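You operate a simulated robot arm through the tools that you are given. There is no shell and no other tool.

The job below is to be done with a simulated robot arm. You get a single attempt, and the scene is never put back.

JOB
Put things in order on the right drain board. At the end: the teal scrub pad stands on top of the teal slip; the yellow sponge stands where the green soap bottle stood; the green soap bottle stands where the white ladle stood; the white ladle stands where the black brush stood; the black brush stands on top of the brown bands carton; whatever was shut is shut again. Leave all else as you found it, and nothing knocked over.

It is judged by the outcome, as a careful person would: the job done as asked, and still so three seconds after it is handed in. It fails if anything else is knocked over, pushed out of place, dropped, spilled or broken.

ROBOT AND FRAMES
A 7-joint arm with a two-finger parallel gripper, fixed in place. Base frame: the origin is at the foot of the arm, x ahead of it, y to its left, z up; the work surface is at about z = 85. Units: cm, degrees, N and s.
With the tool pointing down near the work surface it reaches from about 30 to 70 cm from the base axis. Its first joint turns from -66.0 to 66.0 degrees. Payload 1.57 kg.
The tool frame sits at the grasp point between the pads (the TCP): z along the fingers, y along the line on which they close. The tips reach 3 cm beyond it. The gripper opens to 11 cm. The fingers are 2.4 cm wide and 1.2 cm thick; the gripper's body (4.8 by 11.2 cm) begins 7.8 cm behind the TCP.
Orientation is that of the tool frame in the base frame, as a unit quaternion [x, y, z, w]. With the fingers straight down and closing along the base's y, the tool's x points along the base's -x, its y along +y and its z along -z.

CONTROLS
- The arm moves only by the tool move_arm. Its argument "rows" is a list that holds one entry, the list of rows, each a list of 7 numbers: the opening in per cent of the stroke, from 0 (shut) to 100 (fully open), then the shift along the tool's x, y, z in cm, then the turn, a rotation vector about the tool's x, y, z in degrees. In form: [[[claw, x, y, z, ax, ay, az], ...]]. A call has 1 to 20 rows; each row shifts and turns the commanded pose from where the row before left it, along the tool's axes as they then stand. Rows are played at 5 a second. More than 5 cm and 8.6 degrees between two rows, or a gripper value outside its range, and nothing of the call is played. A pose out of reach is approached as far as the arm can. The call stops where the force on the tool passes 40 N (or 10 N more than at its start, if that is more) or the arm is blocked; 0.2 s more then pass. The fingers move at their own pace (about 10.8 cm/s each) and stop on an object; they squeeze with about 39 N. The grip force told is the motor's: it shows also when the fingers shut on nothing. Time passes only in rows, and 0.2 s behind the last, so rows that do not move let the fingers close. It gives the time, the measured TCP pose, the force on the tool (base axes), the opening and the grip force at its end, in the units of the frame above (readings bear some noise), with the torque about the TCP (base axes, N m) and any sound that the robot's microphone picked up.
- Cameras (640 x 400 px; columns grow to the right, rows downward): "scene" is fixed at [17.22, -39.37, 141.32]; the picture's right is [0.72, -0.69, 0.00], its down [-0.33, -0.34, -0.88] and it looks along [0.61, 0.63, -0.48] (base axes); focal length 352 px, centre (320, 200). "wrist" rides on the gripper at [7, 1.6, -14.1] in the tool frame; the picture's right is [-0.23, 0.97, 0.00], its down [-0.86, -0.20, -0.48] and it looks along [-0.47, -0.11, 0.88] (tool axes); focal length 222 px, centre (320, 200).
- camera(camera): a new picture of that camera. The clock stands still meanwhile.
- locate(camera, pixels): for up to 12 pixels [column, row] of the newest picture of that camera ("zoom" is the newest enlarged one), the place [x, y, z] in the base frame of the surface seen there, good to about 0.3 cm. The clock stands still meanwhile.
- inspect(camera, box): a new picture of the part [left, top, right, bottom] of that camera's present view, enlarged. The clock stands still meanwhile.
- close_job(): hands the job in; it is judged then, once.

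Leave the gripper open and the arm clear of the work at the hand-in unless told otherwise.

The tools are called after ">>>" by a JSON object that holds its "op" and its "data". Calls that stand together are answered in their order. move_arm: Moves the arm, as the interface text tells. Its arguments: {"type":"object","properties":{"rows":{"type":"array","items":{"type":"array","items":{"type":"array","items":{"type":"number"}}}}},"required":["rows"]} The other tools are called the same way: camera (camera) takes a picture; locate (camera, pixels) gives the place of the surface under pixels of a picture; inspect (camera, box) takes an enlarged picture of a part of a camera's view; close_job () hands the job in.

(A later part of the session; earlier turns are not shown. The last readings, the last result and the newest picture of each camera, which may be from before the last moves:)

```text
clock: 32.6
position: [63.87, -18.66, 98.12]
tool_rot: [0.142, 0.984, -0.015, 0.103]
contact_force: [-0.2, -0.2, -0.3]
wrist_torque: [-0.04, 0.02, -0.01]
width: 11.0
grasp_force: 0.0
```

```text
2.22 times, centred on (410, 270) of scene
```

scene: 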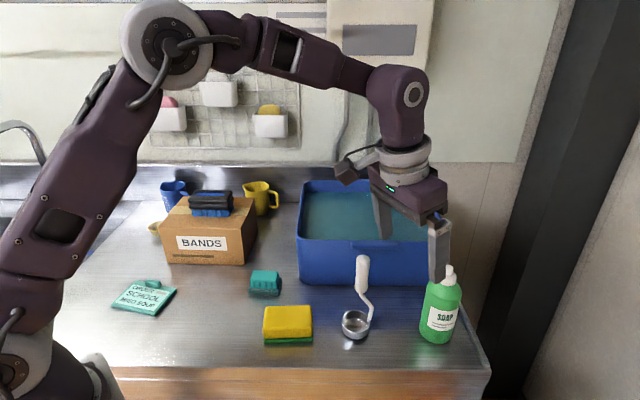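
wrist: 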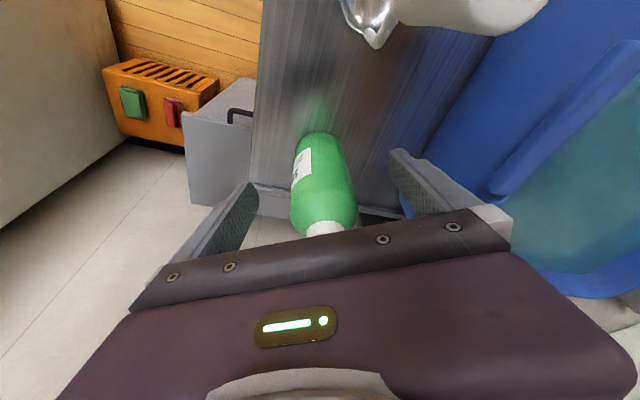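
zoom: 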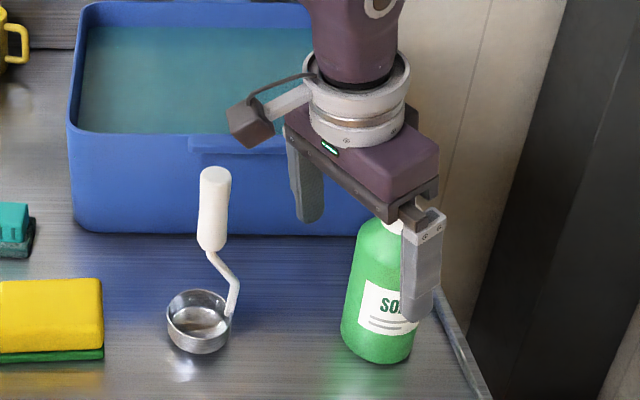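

The fingers straddle the bottle and the body is clear of the cap. I'll slide out 3.3 cm and down 3 cm to the grip pose.

>>> {"op": "move_arm", "data": {"rows": [[[100, -1.3, -0.1, 1.81, 0, 0, 0], [100, -1.3, -0.1, 1.81, 0, 0, 0], [100, 0, 0, 0, 0, 0, 0]]]}}

>>> {"op": "inspect", "data": {"camera": "scene", "box": [320, 180, 500, 360]}}

>>> {"op": "camera", "data": {"camera": "wrist"}}

```text
clock: 33.4
position: [66.94, -19.9, 94.95]
tool_rot: [0.141, 0.984, -0.015, 0.104]
contact_force: [-0.5, -0.2, -0.3]
wrist_torque: [-0.01, -0.02, 0.04]
width: 11.0
grasp_force: 0.1
```

```text
2.22 times, centred on (410, 270) of scene
```

zoom: 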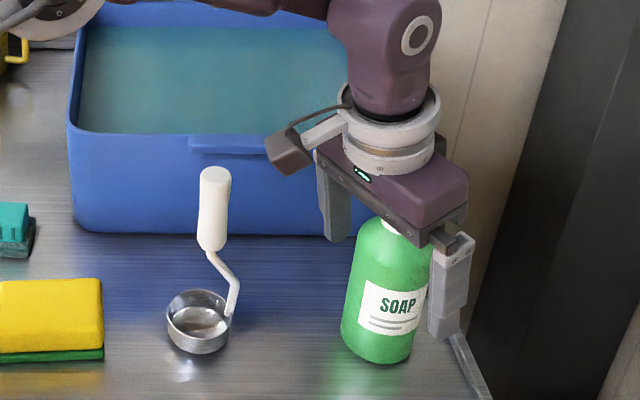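

```text
taken
```

wrist: 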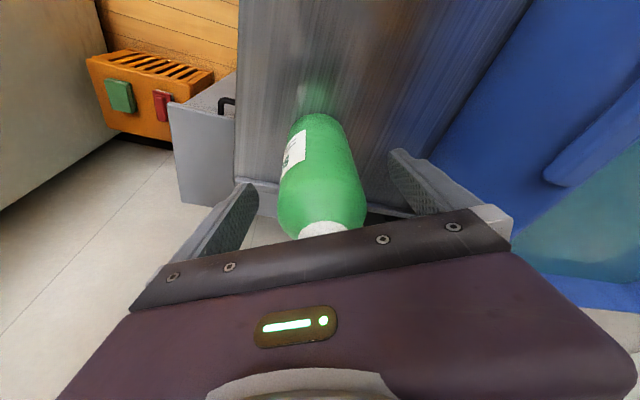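

The TCP is right at the bottle's axis. I'll lower 0.4 cm and close gradually.

>>> {"op": "move_arm", "data": {"rows": [[[100, 0.08, 0, 0.39, 0, 0, 0], [75, 0, 0, 0, 0, 0, 0], [62, 0, 0, 0, 0, 0, 0], [20, 0, 0, 0, 0, 0, 0], [20, 0, 0, 0, 0, 0, 0], [20, 0, 0, 0, 0, 0, 0], [20, 0, 0, 0, 0, 0, 0]]]}}

>>> {"op": "inspect", "data": {"camera": "scene", "box": [320, 180, 500, 360]}}

```text
clock: 35.0
position: [66.95, -19.87, 94.45]
tool_rot: [0.143, 0.984, -0.015, 0.104]
contact_force: [-0.4, -1.2, 0.0]
wrist_torque: [0.01, 0.01, -0.01]
width: 6.02
grasp_force: 38.6
```

```text
2.22 times, centred on (410, 270) of scene
```

zoom: 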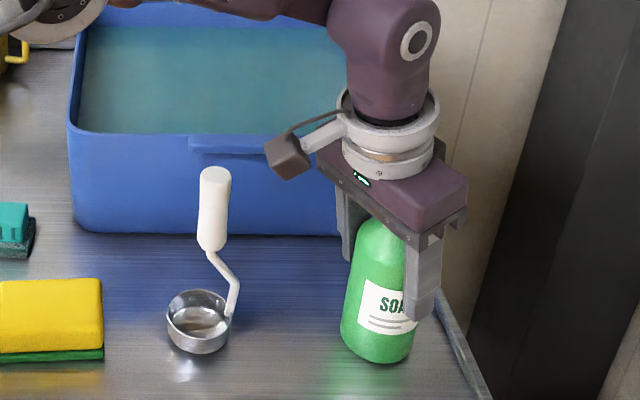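

The bottle is gripped (6.0 cm wide, 39 N). I'll lift it 3 cm slowly and check for slip.

>>> {"op": "move_arm", "data": {"rows": [[[20, -0.1, 0, -0.49, 0, 0, 0], [20, -0.21, 0, -0.98, 0, 0, 0], [20, -0.31, 0, -1.47, 0, 0, 0], [20, 0, 0, 0, 0, 0, 0], [20, 0, 0, 0, 0, 0, 0]]]}}

>>> {"op": "inspect", "data": {"camera": "scene", "box": [320, 180, 500, 360]}}

```text
clock: 36.2
position: [67.03, -19.81, 97.47]
tool_rot: [0.143, 0.984, -0.015, 0.103]
contact_force: [-0.6, -0.5, -2.8]
wrist_torque: [0.04, 0.03, -0.01]
width: 6.06
grasp_force: 39.2
```

```text
2.22 times, centred on (410, 270) of scene
```

zoom: 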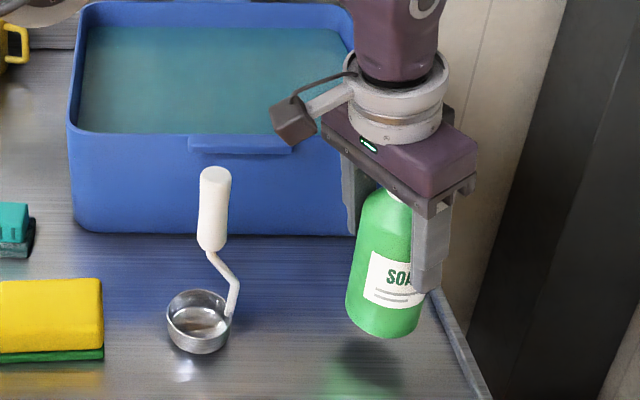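

The bottle is light and held steady. I'll draw it inward and away from the ladle while rising, ahead of crossing to the ladle's old spot.

>>> {"op": "move_arm", "data": {"rows": [[[20, 1.4, -0.75, -0.8, 0, 0, 0], [20, 2.73, -1.5, -1.6, 0, 0, 0], [20, 2.73, -1.5, -1.6, 0, 0, 0], [20, 3.16, 0, -1.95, 0, 0, 0], [20, 3.16, 0, -1.95, 0, 0, 0], [20, 3.16, 0, -1.95, 0, 0, 0], [20, 1.8, 0, -1, 0, 0, 0], [20, 0, 0, 0, 0, 0, 0]]]}}

>>> {"op": "camera", "data": {"camera": "scene"}}

>>> {"op": "camera", "data": {"camera": "wrist"}}

```text
clock: 38.0
position: [46.5, -17.89, 104.4]
tool_rot: [0.142, 0.984, -0.015, 0.103]
contact_force: [0.3, 0.3, -3.3]
wrist_torque: [0.02, 0.01, 0.0]
width: 6.04
grasp_force: 38.6
```

```text
taken
```

scene: 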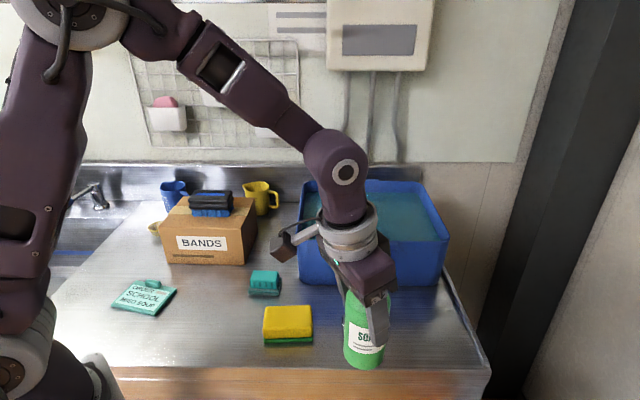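

```text
taken
```

wrist: 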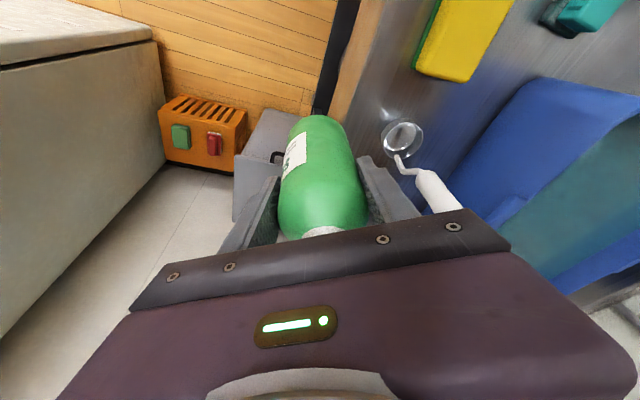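

The bottle is clear, with its bottom near z=95. I'll carry it over to the ladle's old spot at (36.6, 13.3), staying high.

>>> {"op": "move_arm", "data": {"rows": [[[20, 1.0, 1.5, -0.21, 0, 0, 0], [20, 1.985, 3.01, -0.422, 0, 0, 0], [20, 1.985, 3.01, -0.422, 0, 0, 0], [20, 1.985, 3.01, -0.422, 0, 0, 0], [20, 1.985, 3.01, -0.422, 0, 0, 0], [20, 1.985, 3.01, -0.422, 0, 0, 0], [20, 1.985, 3.01, -0.422, 0, 0, 0], [20, 1.985, 3.01, -0.422, 0, 0, 0], [20, 1.985, 3.01, -0.422, 0, 0, 0], [20, 1.0, 1.5, -0.21, 0, 0, 0], [20, 0, 0, 0, 0, 0, 0], [20, 0, 0, 0, 0, 0, 0]]]}}

>>> {"op": "camera", "data": {"camera": "scene"}}

>>> {"op": "camera", "data": {"camera": "wrist"}}

```text
clock: 40.6
position: [36.56, 13.59, 104.39]
tool_rot: [0.142, 0.984, -0.014, 0.104]
contact_force: [0.5, 0.4, -1.9]
wrist_torque: [0.0, 0.06, -0.01]
width: 6.01
grasp_force: 38.5
```

```text
taken
```

scene: 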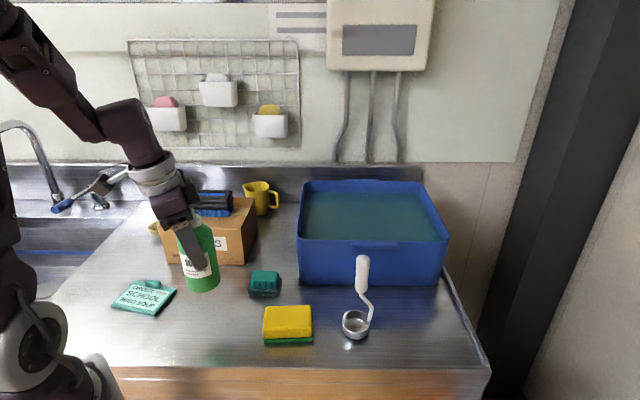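

```text
taken
```

wrist: 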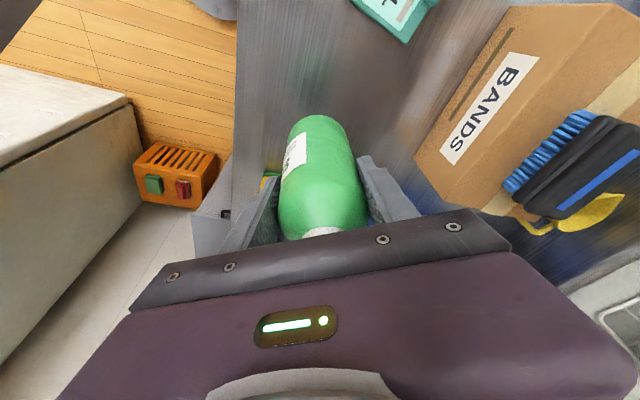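

The bottle is above the spot. I'll lower it 9.6 cm and feel for contact.

>>> {"op": "move_arm", "data": {"rows": [[[20, 0.624, -0.1, 2.934, 0, 0, 0], [20, 0.624, -0.1, 2.934, 0, 0, 0], [20, 0.416, 0, 1.956, 0, 0, 0], [20, 0.208, 0, 0.978, 0, 0, 0], [20, 0.104, 0, 0.489, 0, 0, 0], [20, 0, 0, 0, 0, 0, 0], [20, 0, 0, 0, 0, 0, 0]]]}}

>>> {"op": "inspect", "data": {"camera": "scene", "box": [120, 200, 290, 340]}}

```text
clock: 42.2
position: [36.58, 13.13, 94.63]
tool_rot: [0.142, 0.984, -0.015, 0.103]
contact_force: [0.2, -0.3, -2.6]
wrist_torque: [0.0, 0.03, 0.03]
width: 6.03
grasp_force: 38.7
```

```text
2.86 times, centred on (205, 270) of scene
```

zoom: 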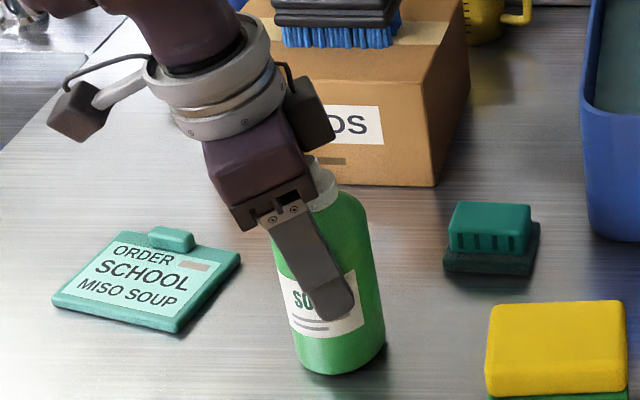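

The bottle is nearly down. I'll lower it in 0.1 cm steps to contact.

>>> {"op": "move_arm", "data": {"rows": [[[20, 0.02, 0, 0.1, 0, 0, 0], [20, 0.02, 0, 0.1, 0, 0, 0], [20, 0, 0, 0, 0, 0, 0]]]}}

```text
clock: 43.0
position: [36.68, 13.05, 94.47]
tool_rot: [0.142, 0.984, -0.015, 0.103]
contact_force: [-0.2, -0.7, -2.6]
wrist_torque: [-0.02, -0.01, 0.01]
width: 6.03
grasp_force: 38.4
```

No contact yet (the force is still the bottle's weight), so I'll continue.

>>> {"op": "move_arm", "data": {"rows": [[[20, 0.02, 0.05, 0.08, 0, 0, 0], [20, 0.02, 0.05, 0.08, 0, 0, 0], [20, 0, 0, 0, 0, 0, 0]]]}}

```text
clock: 43.8
position: [36.72, 13.2, 94.36]
tool_rot: [0.142, 0.984, -0.016, 0.104]
contact_force: [-1.3, -8.9, 33.3]
wrist_torque: [-0.5, -0.3, -0.25]
width: 6.01
grasp_force: 39.3
```

It's in firm contact at 33 N. I'll back off about 0.1 cm, release, and rise straight along the bottle.

>>> {"op": "move_arm", "data": {"rows": [[[20, -0.02, 0, -0.09, 0, 0, 0], [20, 0, 0, 0, 0, 0, 0]]]}}

```text
clock: 44.4
position: [36.75, 13.29, 94.56]
tool_rot: [0.141, 0.985, -0.015, 0.103]
contact_force: [-0.8, 1.1, -3.1]
wrist_torque: [0.02, -0.01, -0.01]
width: 6.02
grasp_force: 39.7
```

It's just off the surface again. I'll lower a hair (0.05 cm) and release in stages.

>>> {"op": "move_arm", "data": {"rows": [[[20, 0.01, 0, 0.05, 0, 0, 0], [20, 0, 0, 0, 0, 0, 0], [60, 0, 0, 0, 0, 0, 0], [70, 0, 0, 0, 0, 0, 0], [85, 0, 0, 0, 0, 0, 0], [85, 0, 0, 0, 0, 0, 0]]]}}

>>> {"op": "inspect", "data": {"camera": "scene", "box": [120, 200, 290, 340]}}

```text
clock: 45.8
position: [36.7, 13.24, 94.35]
tool_rot: [0.142, 0.984, -0.015, 0.104]
contact_force: [0.0, -0.4, -0.2]
wrist_torque: [0.02, 0.01, -0.01]
width: 9.34
grasp_force: 0.1
```

```text
2.86 times, centred on (205, 270) of scene
```

zoom: 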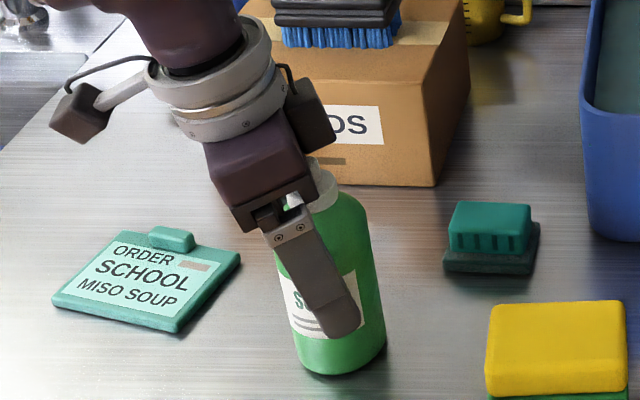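

The bottle stands at the ladle's old spot. I'll rise straight up, untilt, yaw to about -40° for the sponge, and move above it for a look.

>>> {"op": "move_arm", "data": {"rows": [[[85, -0.416, 0, -1.956, 0, 0, 0], [85, -0.832, 0, -3.91, 0, 0, 0], [85, -0.832, 0, -3.91, 0, 0, 0], [85, -0.832, 0, -3.91, 0, 0, 0], [85, -0.416, 0, -1.956, 0, 0, 0], [85, 0, 0, 0, 0, 6, 0], [85, 0, 0, 0, 0, 6, 0], [85, 0, 0, 0, 0, 0, 7.9], [85, 0, 0, 0, 0, 0, 7.9], [85, 0, 0, 0, 0, 0, 7.8], [85, -4.05, -0.87, 0, 0, 0, 0], [85, -4.05, -0.87, 0, 0, 0, 0], [85, -4.05, -0.87, 0, 0, 0, 0], [85, -4.05, -0.87, 0, 0, 0, 0], [85, 0, 0, 0, 0, 0, 0]]]}}

>>> {"op": "camera", "data": {"camera": "scene"}}

>>> {"op": "camera", "data": {"camera": "wrist"}}

```text
clock: 49.0
position: [46.9, 0.15, 110.53]
tool_rot: [0.341, 0.94, -0.001, 0.0]
contact_force: [-0.5, 0.1, 0.4]
wrist_torque: [-0.01, 0.0, 0.03]
width: 9.33
grasp_force: 0.1
```

```text
taken
```

scene: 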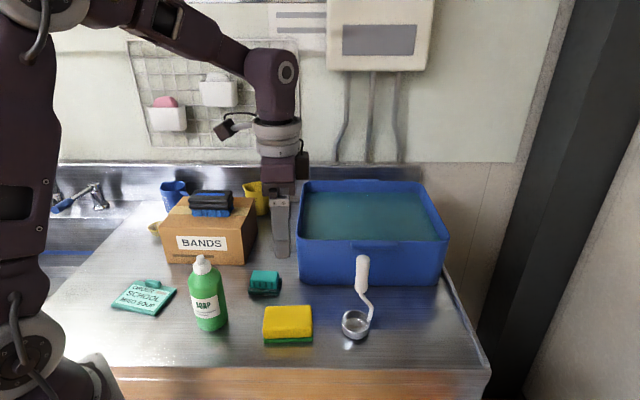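

```text
taken
```

wrist: 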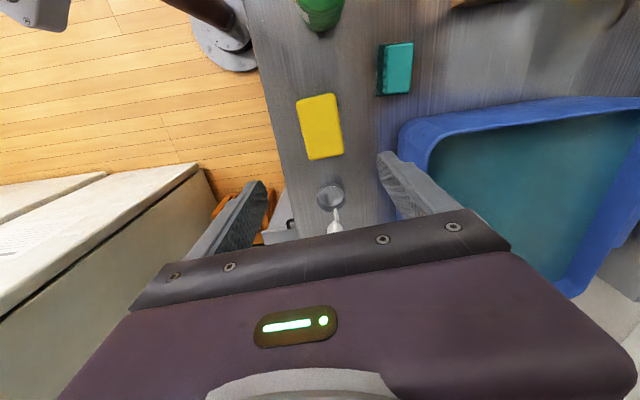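

All is standing. I'll zoom the wrist view on the sponge and pad and locate their corners.

>>> {"op": "inspect", "data": {"camera": "wrist", "box": [285, 30, 425, 170]}}

>>> {"op": "locate", "data": {"camera": "zoom", "pixels": [[145, 200], [225, 183], [265, 345], [180, 362], [202, 272], [445, 38], [540, 38], [530, 175], [435, 178], [487, 110], [432, 60], [430, 120]]}}

```text
2.86 times, centred on (355, 100) of wrist
```

zoom: 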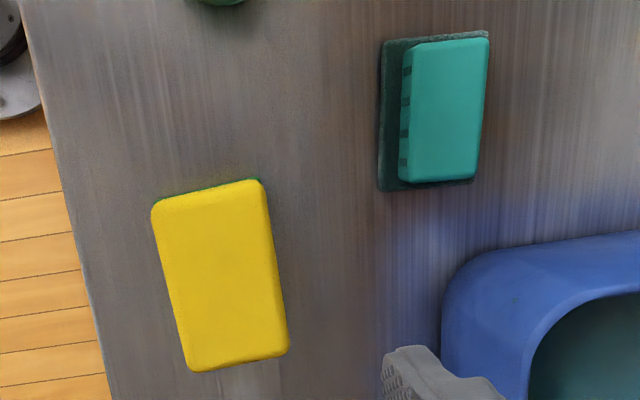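

```text
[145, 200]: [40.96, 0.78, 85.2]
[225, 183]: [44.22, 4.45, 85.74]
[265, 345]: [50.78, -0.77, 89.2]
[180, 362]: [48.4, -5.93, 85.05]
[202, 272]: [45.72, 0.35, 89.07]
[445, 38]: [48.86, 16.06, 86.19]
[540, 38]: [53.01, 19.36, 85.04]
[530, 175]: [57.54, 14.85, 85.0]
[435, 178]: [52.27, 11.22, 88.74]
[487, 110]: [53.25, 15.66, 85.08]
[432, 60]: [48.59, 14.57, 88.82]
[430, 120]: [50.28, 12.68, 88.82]
```

Now the same with pixels on the actual corners in that zoomed picture.

>>> {"op": "locate", "data": {"camera": "zoom", "pixels": [[160, 205], [256, 186], [282, 348], [194, 365], [220, 276], [418, 47], [485, 42], [472, 175], [405, 178], [445, 110], [386, 48], [383, 187]]}}

```text
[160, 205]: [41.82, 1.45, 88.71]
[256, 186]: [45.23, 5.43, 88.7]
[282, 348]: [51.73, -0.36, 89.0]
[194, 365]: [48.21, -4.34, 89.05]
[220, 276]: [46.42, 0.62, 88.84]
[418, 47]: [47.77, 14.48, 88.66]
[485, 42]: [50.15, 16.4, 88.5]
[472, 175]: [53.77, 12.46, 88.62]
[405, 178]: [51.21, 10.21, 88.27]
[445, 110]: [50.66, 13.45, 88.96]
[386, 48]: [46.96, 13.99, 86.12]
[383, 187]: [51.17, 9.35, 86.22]
```

The sponge centre is about (46.8, 0.3) with yaw -41.5°, and the pad centre is about (50.7, 13.4) with yaw -49°. I'll align to the sponge, tilt 6° outward so I can reach the far spot with the same tilt, and descend to z≈92.

>>> {"op": "move_arm", "data": {"rows": [[[85, 0.17, 0.05, 0, 0, 0, 1.5], [85, 0, 0, 0, 0, -6, 0], [85, 0.47, 0, 4.475, 0, 0, 0], [85, 0.47, 0, 4.475, 0, 0, 0], [85, 0.47, 0, 4.475, 0, 0, 0], [85, 0.47, 0, 4.475, 0, 0, 0], [85, 0, 0, 0, 0, 0, 0]]]}}

>>> {"op": "camera", "data": {"camera": "wrist"}}

>>> {"op": "inspect", "data": {"camera": "scene", "box": [220, 230, 390, 360]}}

```text
clock: 50.6
position: [47.01, 0.19, 92.58]
tool_rot: [0.353, 0.934, -0.019, 0.049]
contact_force: [0.4, -0.4, 0.0]
wrist_torque: [-0.03, -0.04, 0.0]
width: 9.36
grasp_force: 0.0
```

```text
taken
```

wrist: 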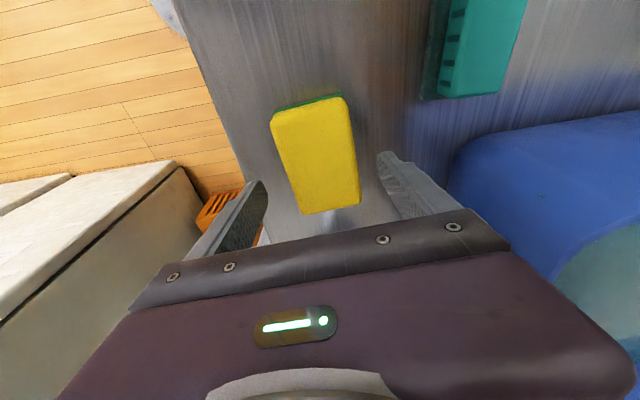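

```text
3.08 times, centred on (305, 295) of scene
```

zoom: 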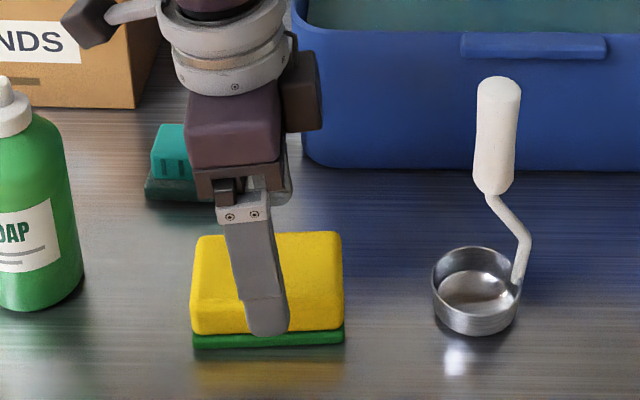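

The fingers straddle the sponge well. I'll lower 4 cm and close.

>>> {"op": "move_arm", "data": {"rows": [[[85, 0.3, 0, 2.5, 0, 0, 0], [85, 0.12, 0, 1.45, 0, 0, 0], [85, 0, 0, 0, 0, 0, 0], [60, 0, 0, 0, 0, 0, 0], [20, 0, 0, 0, 0, 0, 0], [20, 0, 0, 0, 0, 0, 0], [20, 0, 0, 0, 0, 0, 0], [20, 0, 0, 0, 0, 0, 0]]]}}

>>> {"op": "inspect", "data": {"camera": "scene", "box": [220, 230, 390, 360]}}

```text
clock: 52.4
position: [46.85, 0.28, 88.43]
tool_rot: [0.353, 0.934, -0.018, 0.049]
contact_force: [0.1, -0.6, 0.2]
wrist_torque: [0.02, 0.0, 0.0]
width: 6.1
grasp_force: 39.2
```

```text
3.08 times, centred on (305, 295) of scene
```

zoom: 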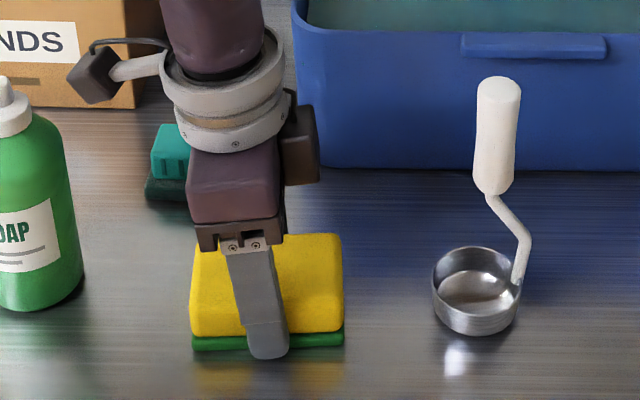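

The sponge is gripped (6.1 cm, 39 N). I'll lift it about 20 cm and check.

>>> {"op": "move_arm", "data": {"rows": [[[20, -0.16, 0, -1.49, 0, 0, 0], [20, -0.37, 0, -3.48, 0, 0, 0], [20, -0.51, 0, -4.87, 0, 0, 0], [20, -0.51, 0, -4.87, 0, 0, 0], [20, -0.51, 0, -4.87, 0, 0, 0], [20, 0, 0, 0, 0, 0, 0]]]}}

>>> {"op": "camera", "data": {"camera": "wrist"}}

>>> {"op": "camera", "data": {"camera": "scene"}}

```text
clock: 53.8
position: [46.85, 0.25, 108.41]
tool_rot: [0.354, 0.934, -0.019, 0.049]
contact_force: [-1.2, -0.8, -0.6]
wrist_torque: [0.0, 0.0, 0.02]
width: 6.1
grasp_force: 38.8
```

```text
taken
```

wrist: 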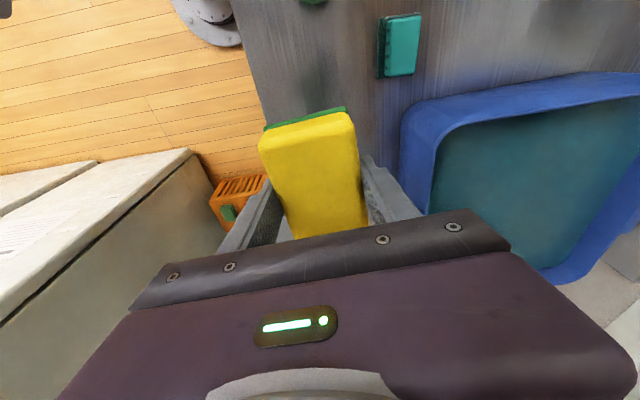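

```text
taken
```

scene: 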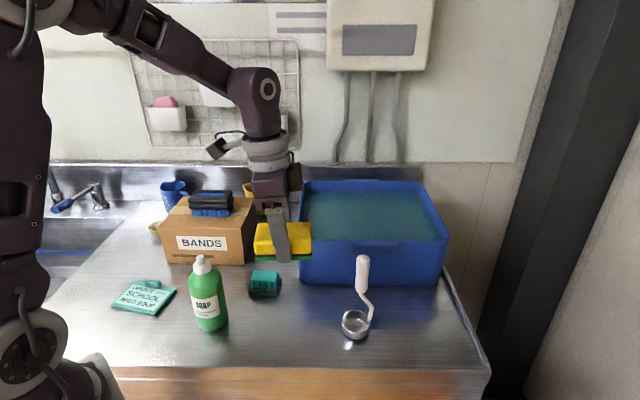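

The sponge is held level. I'll carry it around the front side of the ladle, staying high, and check before lowering.

>>> {"op": "move_arm", "data": {"rows": [[[20, -1.5, -0.93, 0.158, 0, 0, 0], [20, -3.0, -1.86, 0.316, 0, 0, 0], [20, -3.0, -1.86, 0.316, 0, 0, 0], [20, -3.0, -1.86, 0.316, 0, 0, 0], [20, -3.0, -1.86, 0.316, 0, 0, 0], [20, -1.5, -0.93, 0.158, 0, 0, 0], [20, -2.324, 0.5, 1.8, 0, 0, 0], [20, -2.324, 0.5, 1.8, 0, 0, 0], [20, -2.324, 0.5, 1.8, 0, 0, 0], [20, -2.324, 0.5, 1.8, 0, 0, 0], [20, 0, 0, 0, 0, 0, 0]]]}}

>>> {"op": "camera", "data": {"camera": "scene"}}

>>> {"op": "camera", "data": {"camera": "wrist"}}

```text
clock: 56.2
position: [60.79, -21.86, 101.79]
tool_rot: [0.354, 0.934, -0.018, 0.048]
contact_force: [0.1, -0.1, -0.2]
wrist_torque: [0.0, 0.02, 0.03]
width: 6.09
grasp_force: 38.8
```

```text
taken
```

scene: 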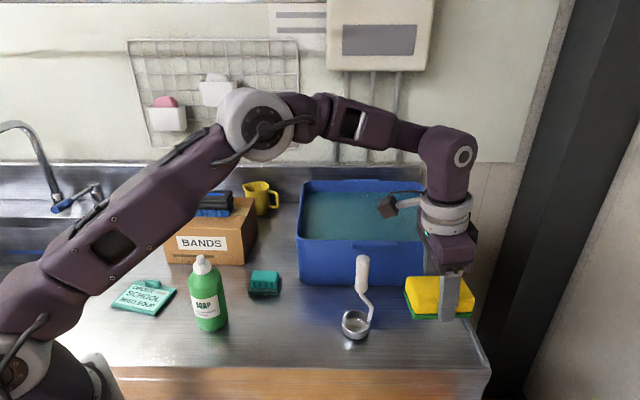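

```text
taken
```

wrist: 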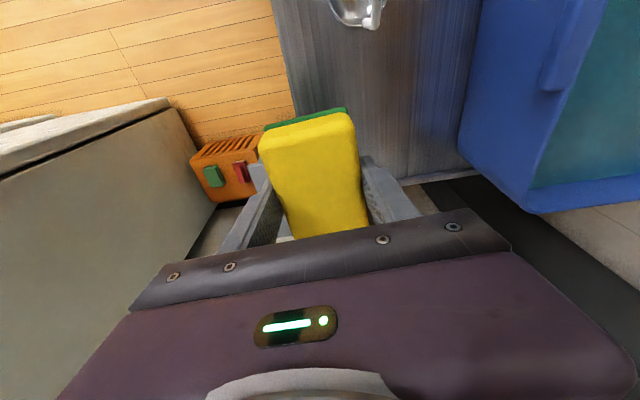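

The sponge is clear of the ladle. Before lowering, I'll check where the counter's right-hand rim lies relative to the sponge's far end.

>>> {"op": "inspect", "data": {"camera": "scene", "box": [400, 240, 500, 380]}}

>>> {"op": "locate", "data": {"camera": "zoom", "pixels": [[440, 300], [455, 320], [430, 280], [460, 350], [410, 310], [430, 340], [380, 330], [400, 360], [445, 330], [470, 330], [300, 300], [420, 260]]}}

```text
2.86 times, centred on (450, 310) of scene
```

zoom: 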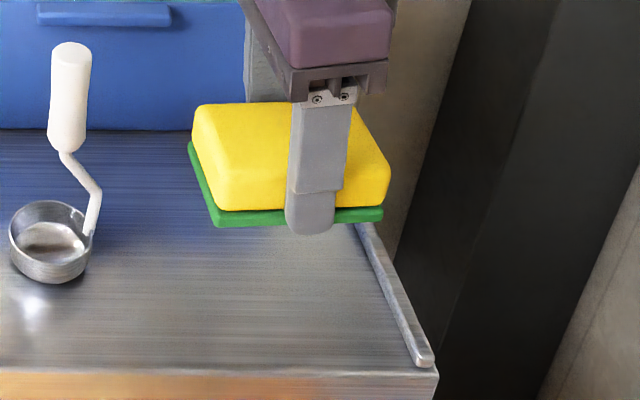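

```text
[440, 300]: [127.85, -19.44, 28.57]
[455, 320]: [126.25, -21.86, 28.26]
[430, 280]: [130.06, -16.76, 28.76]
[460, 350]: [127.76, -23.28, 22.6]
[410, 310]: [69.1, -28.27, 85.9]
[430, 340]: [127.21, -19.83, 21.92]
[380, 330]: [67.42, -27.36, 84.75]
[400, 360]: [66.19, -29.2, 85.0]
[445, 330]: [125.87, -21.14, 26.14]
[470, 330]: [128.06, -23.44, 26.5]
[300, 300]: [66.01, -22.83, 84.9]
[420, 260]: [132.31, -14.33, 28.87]
```

>>> {"op": "locate", "data": {"camera": "zoom", "pixels": [[370, 240], [378, 262], [388, 285], [398, 305], [365, 260], [410, 345]]}}

```text
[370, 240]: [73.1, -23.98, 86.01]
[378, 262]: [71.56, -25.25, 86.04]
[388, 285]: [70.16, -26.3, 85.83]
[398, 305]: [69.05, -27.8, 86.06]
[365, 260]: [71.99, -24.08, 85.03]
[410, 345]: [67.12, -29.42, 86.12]
```

The rim lies about 2 cm beyond where the sponge's end will be, so there's room. I'll move over the bottle's old spot while lowering to z≈95.

>>> {"op": "move_arm", "data": {"rows": [[[20, -0.867, 1.87, 2.437, 0, 0, 0], [20, -0.867, 1.87, 2.437, 0, 0, 0], [20, -0.867, 1.87, 2.437, 0, 0, 0], [20, 0, 0, 0, 0, 0, 0]]]}}

>>> {"op": "camera", "data": {"camera": "wrist"}}

>>> {"op": "inspect", "data": {"camera": "scene", "box": [320, 180, 500, 360]}}

```text
clock: 57.2
position: [66.88, -19.81, 95.19]
tool_rot: [0.353, 0.934, -0.018, 0.049]
contact_force: [-0.5, 0.7, -0.9]
wrist_torque: [0.01, -0.02, 0.04]
width: 6.08
grasp_force: 38.7
```

```text
taken
```

wrist: 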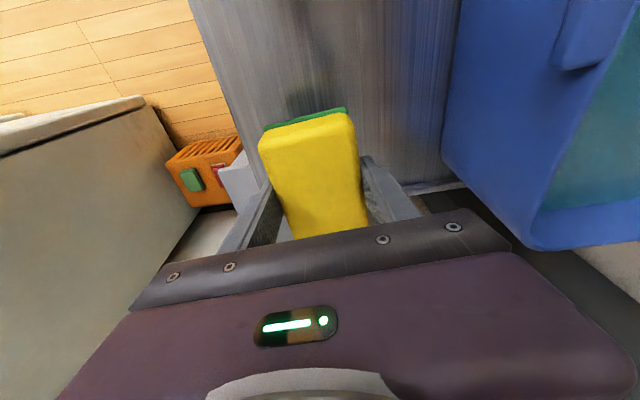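

```text
2.22 times, centred on (410, 270) of scene
```

zoom: 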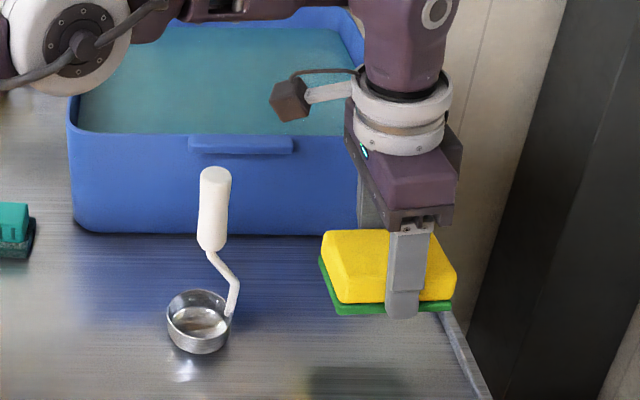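

It's right over the spot and the wrist camera is clear of the ladle. I'll lower to just above contact.

>>> {"op": "move_arm", "data": {"rows": [[[20, 0.31, 0, 2.98, 0, 0, 0], [20, 0.24, 0, 2.29, 0, 0, 0], [20, 0.08, 0, 0.8, 0, 0, 0], [20, 0, 0, 0, 0, 0, 0], [20, 0, 0, 0, 0, 0, 0]]]}}

>>> {"op": "inspect", "data": {"camera": "scene", "box": [320, 180, 500, 360]}}

```text
clock: 58.4
position: [66.8, -19.57, 88.85]
tool_rot: [0.354, 0.934, -0.019, 0.049]
contact_force: [0.0, 0.1, -0.2]
wrist_torque: [-0.01, -0.02, 0.05]
width: 6.1
grasp_force: 38.7
```

```text
2.22 times, centred on (410, 270) of scene
```

zoom: 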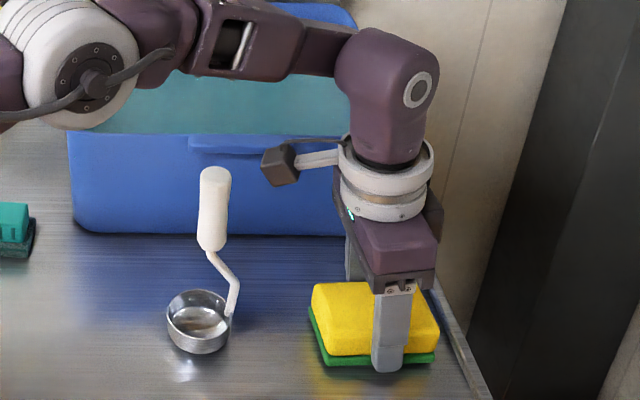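

It's almost down. I'll take small steps to contact.

>>> {"op": "move_arm", "data": {"rows": [[[20, 0.01, 0, 0.12, 0, 0, 0], [20, 0.01, 0, 0.12, 0, 0, 0], [20, 0, 0, 0, 0, 0, 0]]]}}

```text
clock: 59.2
position: [66.94, -19.63, 88.59]
tool_rot: [0.354, 0.934, -0.019, 0.049]
contact_force: [-0.4, 0.2, -0.3]
wrist_torque: [0.0, -0.01, 0.01]
width: 6.08
grasp_force: 38.8
```

>>> {"op": "move_arm", "data": {"rows": [[[20, 0.01, 0, 0.08, 0, 0, 0], [20, 0.01, 0, 0.08, 0, 0, 0], [20, 0, 0, 0, 0, 0, 0]]]}}

```text
clock: 60.0
position: [66.9, -19.64, 88.48]
tool_rot: [0.354, 0.934, -0.018, 0.049]
contact_force: [0.5, -0.4, -0.5]
wrist_torque: [-0.02, -0.02, -0.03]
width: 6.08
grasp_force: 39.2
```

There's still no contact at 88.48, and the pick height was about 88.45. I'll take two more small steps.

>>> {"op": "move_arm", "data": {"rows": [[[20, 0.01, 0, 0.06, 0, 0, 0], [20, 0.0, 0, 0.06, 0, 0, 0], [20, 0, 0, 0, 0, 0, 0]]]}}

```text
clock: 60.8
position: [67.13, -19.68, 88.43]
tool_rot: [0.354, 0.934, -0.018, 0.05]
contact_force: [-4.5, 7.6, 17.0]
wrist_torque: [0.19, 0.27, 0.02]
width: 6.09
grasp_force: 39.1
```

It's in contact at 17 N. I'll release, rise straight up 6 cm, and look.

>>> {"op": "move_arm", "data": {"rows": [[[20, 0, 0, -0.05, 0, 0, 0], [60, 0, 0, 0, 0, 0, 0], [80, 0, 0, 0, 0, 0, 0], [80, 0, 0, 0, 0, 0, 0], [80, -0.2, 0, -1.99, 0, 0, 0], [80, -0.42, 0, -3.98, 0, 0, 0], [80, 0, 0, 0, 0, 0, 0]]]}}

>>> {"op": "inspect", "data": {"camera": "scene", "box": [320, 180, 500, 360]}}

```text
clock: 62.4
position: [66.78, -19.43, 94.58]
tool_rot: [0.354, 0.934, -0.018, 0.049]
contact_force: [0.6, 0.3, 0.4]
wrist_torque: [-0.01, 0.04, 0.0]
width: 8.8
grasp_force: 0.1
```

```text
2.22 times, centred on (410, 270) of scene
```

zoom: 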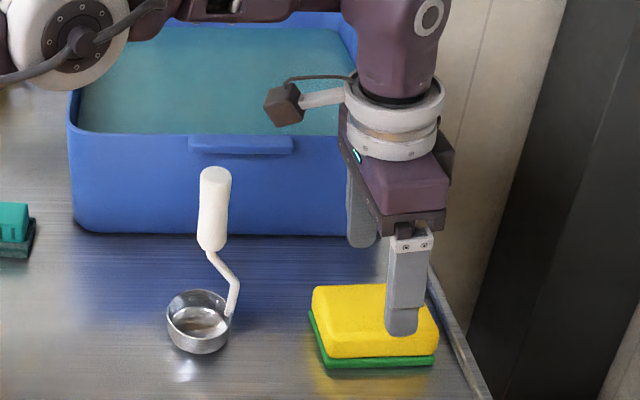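

The sponge sits where the bottle stood. I'll retreat along the reverse path, untilt, and go above the scrub pad at (50.7, 13.4) with yaw -49°.

>>> {"op": "move_arm", "data": {"rows": [[[80, 0.867, -1.87, -2.437, 0, 0, 0], [80, 0.867, -1.87, -2.437, 0, 0, 0], [80, 0.867, -1.87, -2.437, 0, 0, 0], [80, 2.324, -0.5, -1.8, 0, 0, 0], [80, 2.324, -0.5, -1.8, 0, 0, 0], [80, 2.324, -0.5, -1.8, 0, 0, 0], [80, 2.324, -0.5, -1.8, 0, 0, 0], [80, 3.0, 1.86, -0.316, 0, 0, 0], [80, 3.0, 1.86, -0.316, 0, 0, 0], [80, 3.0, 1.86, -0.316, 0, 0, 0], [80, 3.0, 1.86, -0.316, 0, 0, 0], [80, 3.0, 1.86, -0.316, 0, 0, 0], [80, 0, 0, 0, 0, 6, 0], [80, 1.93, 4.12, 0, 0, 0, 0], [80, 1.93, 4.12, 0, 0, 0, 0], [80, 1.93, 4.12, 0, 0, 0, 0], [80, 0, 0, 0, 0, 0, 7.5], [80, 0, 0, 0, 0, 0, 0]]]}}

>>> {"op": "camera", "data": {"camera": "scene"}}

>>> {"op": "camera", "data": {"camera": "wrist"}}

```text
clock: 66.2
position: [50.64, 13.65, 107.59]
tool_rot: [0.415, 0.91, -0.001, 0.0]
contact_force: [0.6, -0.3, -0.3]
wrist_torque: [0.02, -0.02, 0.0]
width: 8.77
grasp_force: 0.0
```

```text
taken
```

scene: 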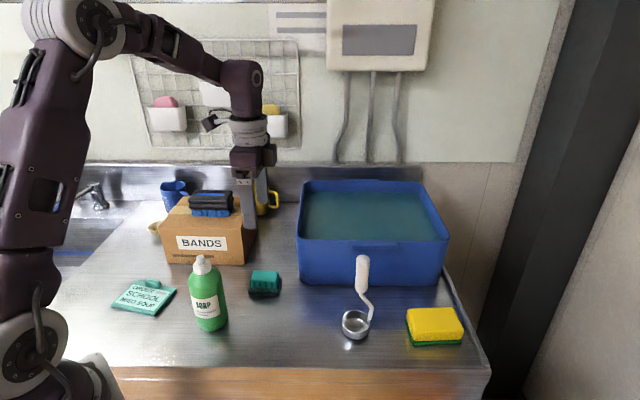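

```text
taken
```

wrist: 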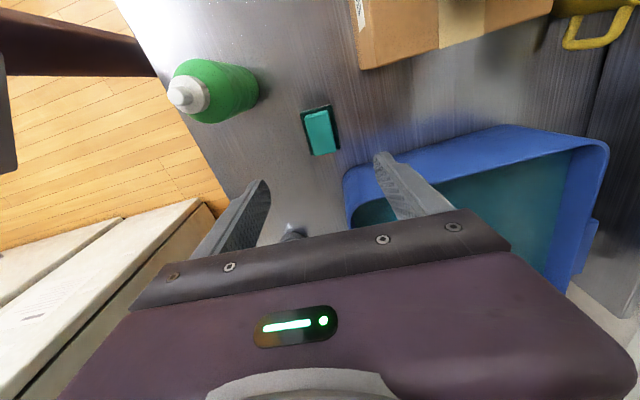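

The pad is under the gripper. I'll measure it in the zoomed wrist view, and locate the slip's corners in the scene view.

>>> {"op": "inspect", "data": {"camera": "wrist", "box": [280, 90, 360, 170]}}

>>> {"op": "inspect", "data": {"camera": "scene", "box": [100, 270, 190, 326]}}

>>> {"op": "locate", "data": {"camera": "zoom", "pixels": [[90, 265], [190, 105], [530, 145], [425, 310], [330, 180], [270, 205], [370, 85], [470, 160], [250, 265], [150, 250], [400, 230], [300, 90]]}}

```text
5.00 times, centred on (320, 130) of wrist
```

zoom: 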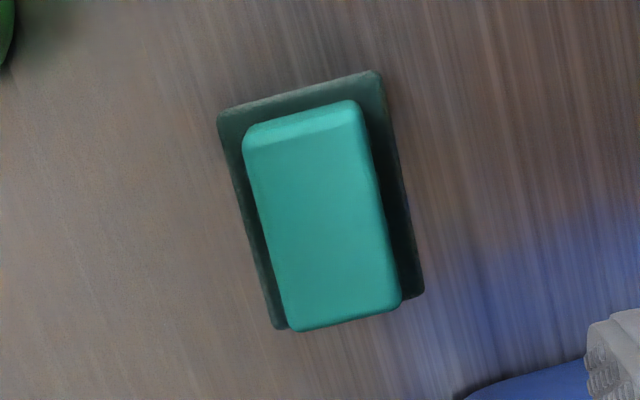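

```text
7.11 times, centred on (145, 298) of scene
```

zoom: 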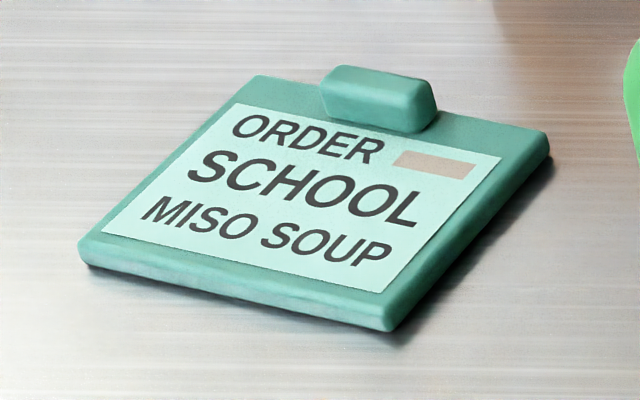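

```text
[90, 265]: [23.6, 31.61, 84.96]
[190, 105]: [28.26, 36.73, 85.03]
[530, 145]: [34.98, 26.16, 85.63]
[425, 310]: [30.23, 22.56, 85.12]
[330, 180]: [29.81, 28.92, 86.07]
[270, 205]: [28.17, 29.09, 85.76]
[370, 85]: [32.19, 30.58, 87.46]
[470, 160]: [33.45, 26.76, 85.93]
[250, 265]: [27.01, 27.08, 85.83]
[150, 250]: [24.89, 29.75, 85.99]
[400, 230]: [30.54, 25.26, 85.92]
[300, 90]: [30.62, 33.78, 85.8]
```

The slip is a plate with its top at z≈86 and a raised clip at the back (z≈87.5). I'll locate its top corners and the clip in that zoomed picture.

>>> {"op": "locate", "data": {"camera": "zoom", "pixels": [[86, 245], [256, 82], [543, 138], [388, 315], [325, 108], [432, 130], [325, 80], [425, 92], [108, 232], [386, 288], [498, 158], [240, 108]]}}

>>> {"op": "inspect", "data": {"camera": "wrist", "box": [280, 90, 360, 170]}}

>>> {"op": "locate", "data": {"camera": "zoom", "pixels": [[250, 140], [356, 110], [395, 298], [295, 322], [322, 215], [222, 118], [376, 76], [420, 290], [276, 322]]}}

```text
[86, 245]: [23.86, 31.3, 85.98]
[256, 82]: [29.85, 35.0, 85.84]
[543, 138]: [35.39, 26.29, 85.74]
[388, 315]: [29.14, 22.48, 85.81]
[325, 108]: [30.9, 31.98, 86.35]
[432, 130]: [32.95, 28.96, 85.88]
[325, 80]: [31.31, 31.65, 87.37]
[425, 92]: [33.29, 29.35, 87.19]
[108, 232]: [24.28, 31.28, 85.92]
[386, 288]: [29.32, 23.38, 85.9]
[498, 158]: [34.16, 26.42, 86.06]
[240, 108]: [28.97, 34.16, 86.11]
```

```text
5.00 times, centred on (320, 130) of wrist
```

zoom: 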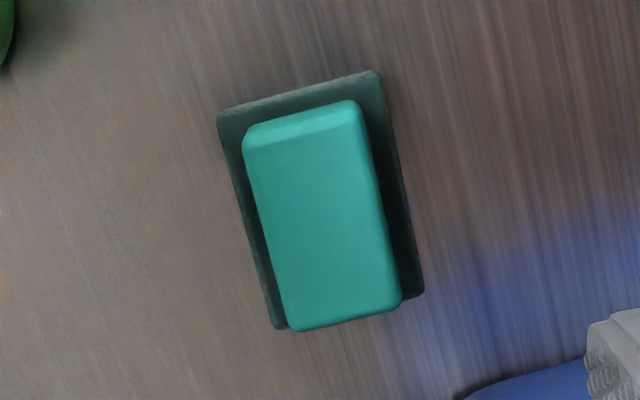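

```text
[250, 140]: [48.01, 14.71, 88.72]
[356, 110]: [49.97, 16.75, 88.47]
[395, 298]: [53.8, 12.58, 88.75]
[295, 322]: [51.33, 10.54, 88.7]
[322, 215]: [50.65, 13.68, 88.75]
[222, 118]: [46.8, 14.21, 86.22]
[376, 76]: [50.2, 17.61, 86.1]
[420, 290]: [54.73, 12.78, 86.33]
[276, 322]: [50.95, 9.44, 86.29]
```

The pad's base plate is about 6.6 × 4.8 cm with its top at z≈86.2, and the narrower block above it runs up to 88.8. The slip's free flat area, in front of the clip, is about 10 × 6.4 cm, centred near (29.2, 28.6), with yaw -59°. I'll descend over the pad to grip the block only, with the tips just above the base plate.

>>> {"op": "move_arm", "data": {"rows": [[[70, -0.1, 0, 4.2, 0, 0, 0], [70, 0, 0, 4.2, 0, 0, 0], [70, 0, 0, 4.2, 0, 0, 0], [70, 0, 0, 3.8, 0, 0, 0], [70, 0, 0, 0, 0, 0, 0]]]}}

>>> {"op": "camera", "data": {"camera": "wrist"}}

>>> {"op": "inspect", "data": {"camera": "scene", "box": [200, 200, 340, 320]}}

```text
clock: 67.4
position: [50.26, 13.19, 91.01]
tool_rot: [0.415, 0.91, 0.001, -0.001]
contact_force: [0.2, -0.6, 0.3]
wrist_torque: [-0.03, 0.0, -0.02]
width: 7.7
grasp_force: 0.0
```

```text
taken
```

wrist: 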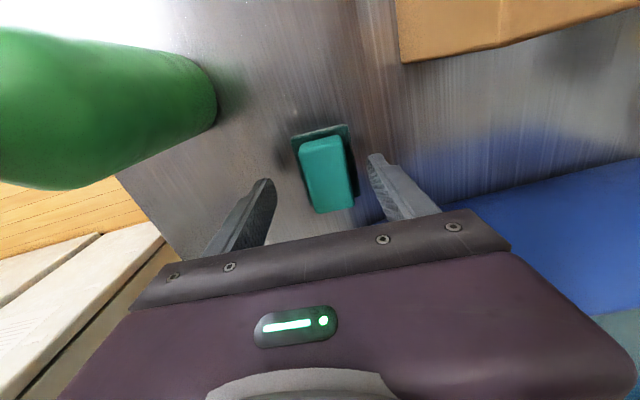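

```text
3.33 times, centred on (270, 260) of scene
```

zoom: 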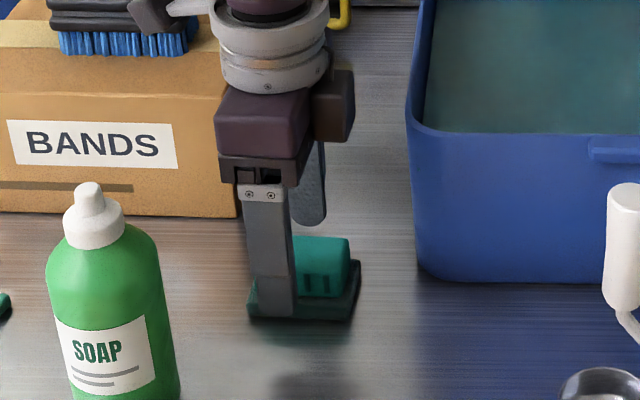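

The block is about 0.5 cm towards tool +y of the centre. I'll shift by that, lower 1.3 cm and close onto the block.

>>> {"op": "move_arm", "data": {"rows": [[[70, 0, 0.5, 0, 0, 0, 0], [70, 0, 0, 1.3, 0, 0, 0], [70, 0, 0, 0, 0, 0, 0], [45, 0, 0, 0, 0, 0, 0], [10, 0, 0, 0, 0, 0, 0], [10, 0, 0, 0, 0, 0, 0], [10, 0, 0, 0, 0, 0, 0]]]}}

>>> {"op": "inspect", "data": {"camera": "scene", "box": [200, 200, 340, 320]}}

>>> {"op": "camera", "data": {"camera": "wrist"}}

```text
clock: 69.0
position: [50.86, 13.77, 90.02]
tool_rot: [0.414, 0.91, 0.0, 0.001]
contact_force: [0.4, -0.1, -0.3]
wrist_torque: [-0.03, 0.01, 0.03]
width: 3.47
grasp_force: 39.7
```

```text
3.33 times, centred on (270, 260) of scene
```

zoom: 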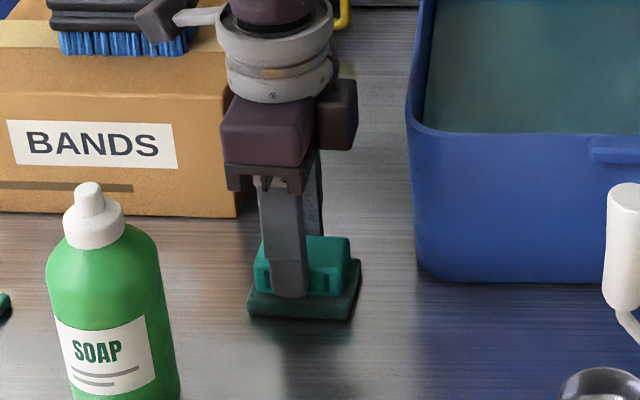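

```text
taken
```

wrist: 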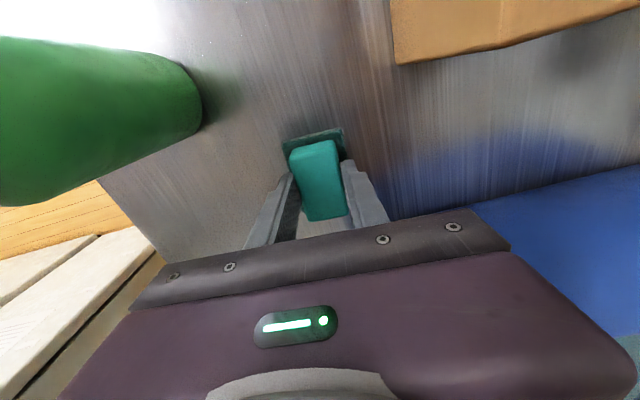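

The block is gripped (3.5 cm). I'll lift it 19 cm so it passes above the bottle, turn 11° to match the slip, and check.

>>> {"op": "move_arm", "data": {"rows": [[[10, 0, 0, -1, 0, 0, 0], [10, 0, 0, -3, 0, 0, 0], [10, 0, 0, -5, 0, 0, 0], [10, 0, 0, -5, 0, 0, 0], [10, 0, 0, -5, 0, 0, 0], [10, 0, 0, 0, 0, 0, 5.5], [10, 0, 0, 0, 0, 0, 5.5], [10, 0, 0, 0, 0, 0, 0]]]}}

>>> {"op": "camera", "data": {"camera": "scene"}}

```text
clock: 70.8
position: [51.17, 13.42, 108.95]
tool_rot: [0.501, 0.865, 0.001, 0.0]
contact_force: [0.2, 0.1, -0.3]
wrist_torque: [0.0, 0.02, -0.01]
width: 3.48
grasp_force: 39.3
```

```text
taken
```

scene: 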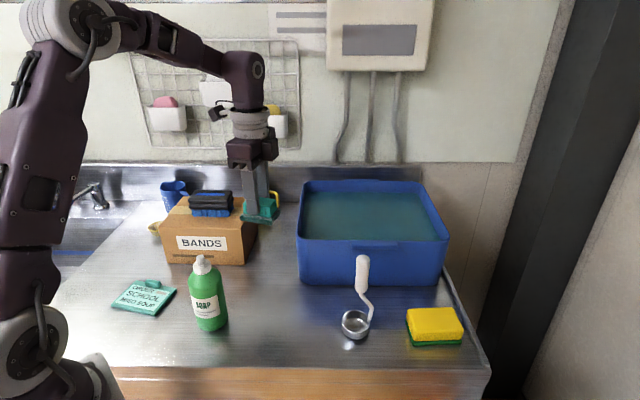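

The pad is held level. I'll carry it above the slip at about (29.3, 28.7).

>>> {"op": "move_arm", "data": {"rows": [[[10, 1.98, -0.93, 0, 0, 0, 0], [10, 3.95, -1.85, 0, 0, 0, 0], [10, 3.95, -1.85, 0, 0, 0, 0], [10, 3.95, -1.85, 0, 0, 0, 0], [10, 3.95, -1.85, 0, 0, 0, 0], [10, 3.95, -1.85, 0, 0, 0, 0], [10, 1.97, -0.92, 0, 0, 0, 0], [10, 0, 0, 0, 0, 0, 0], [10, 0, 0, 0, 0, 0, 0]]]}}

>>> {"op": "camera", "data": {"camera": "scene"}}

>>> {"op": "camera", "data": {"camera": "wrist"}}

```text
clock: 72.8
position: [29.8, 28.47, 109.01]
tool_rot: [0.5, 0.866, 0.001, 0.0]
contact_force: [0.7, -0.1, -1.0]
wrist_torque: [0.02, -0.01, -0.01]
width: 3.47
grasp_force: 39.8
```

```text
taken
```

scene: 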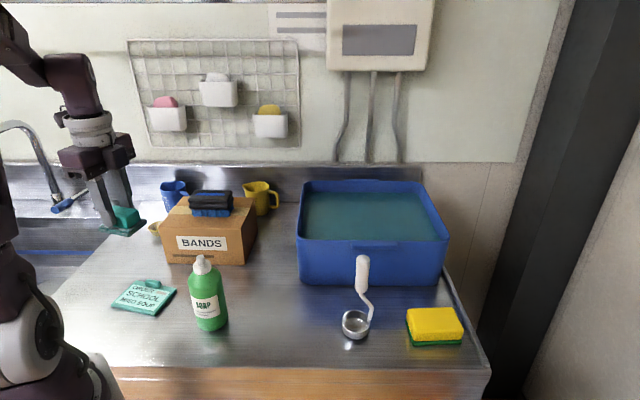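

```text
taken
```

wrist: 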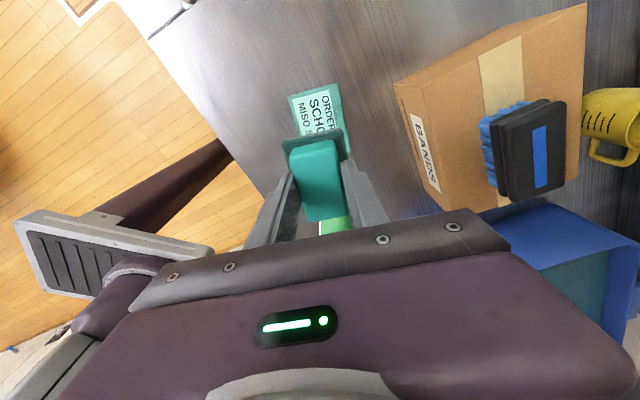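

I'll cross-check the slip's corners from the wrist view before lowering.

>>> {"op": "locate", "data": {"camera": "wrist", "pixels": [[290, 98], [335, 86], [350, 148], [345, 115], [312, 105], [340, 128], [285, 140]]}}

>>> {"op": "move_arm", "data": {"rows": [[[10, 0.15, -0.1, 4, 0, 0, 0], [10, 0.1, -0.05, 4, 0, 0, 0], [10, 0, 0, 4, 0, 0, 0], [10, 0, 0, 2, 0, 0, 0], [10, 0, 0, 0, 0, 0, 0], [10, 0, 0, 0, 0, 0, 0]]]}}

>>> {"op": "inspect", "data": {"camera": "scene", "box": [80, 200, 220, 340]}}

>>> {"op": "camera", "data": {"camera": "wrist"}}

```text
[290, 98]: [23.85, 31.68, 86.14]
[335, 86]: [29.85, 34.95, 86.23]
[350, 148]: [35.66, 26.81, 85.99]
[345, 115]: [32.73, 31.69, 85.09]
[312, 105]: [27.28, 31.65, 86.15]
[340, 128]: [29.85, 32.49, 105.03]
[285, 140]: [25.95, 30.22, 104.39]
```

```text
clock: 74.2
position: [29.43, 28.81, 94.8]
tool_rot: [0.5, 0.866, -0.001, 0.0]
contact_force: [-0.4, 0.5, 0.3]
wrist_torque: [-0.01, 0.03, -0.01]
width: 3.5
grasp_force: 39.1
```

```text
2.86 times, centred on (150, 270) of scene
```

zoom: 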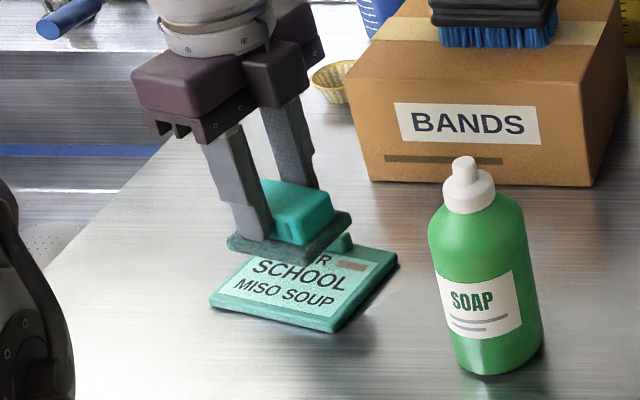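

```text
taken
```

wrist: 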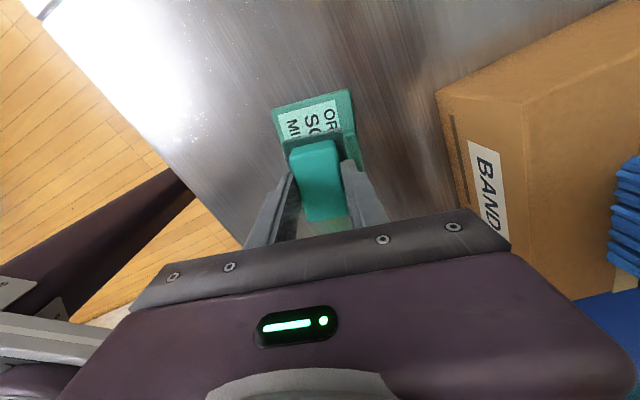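

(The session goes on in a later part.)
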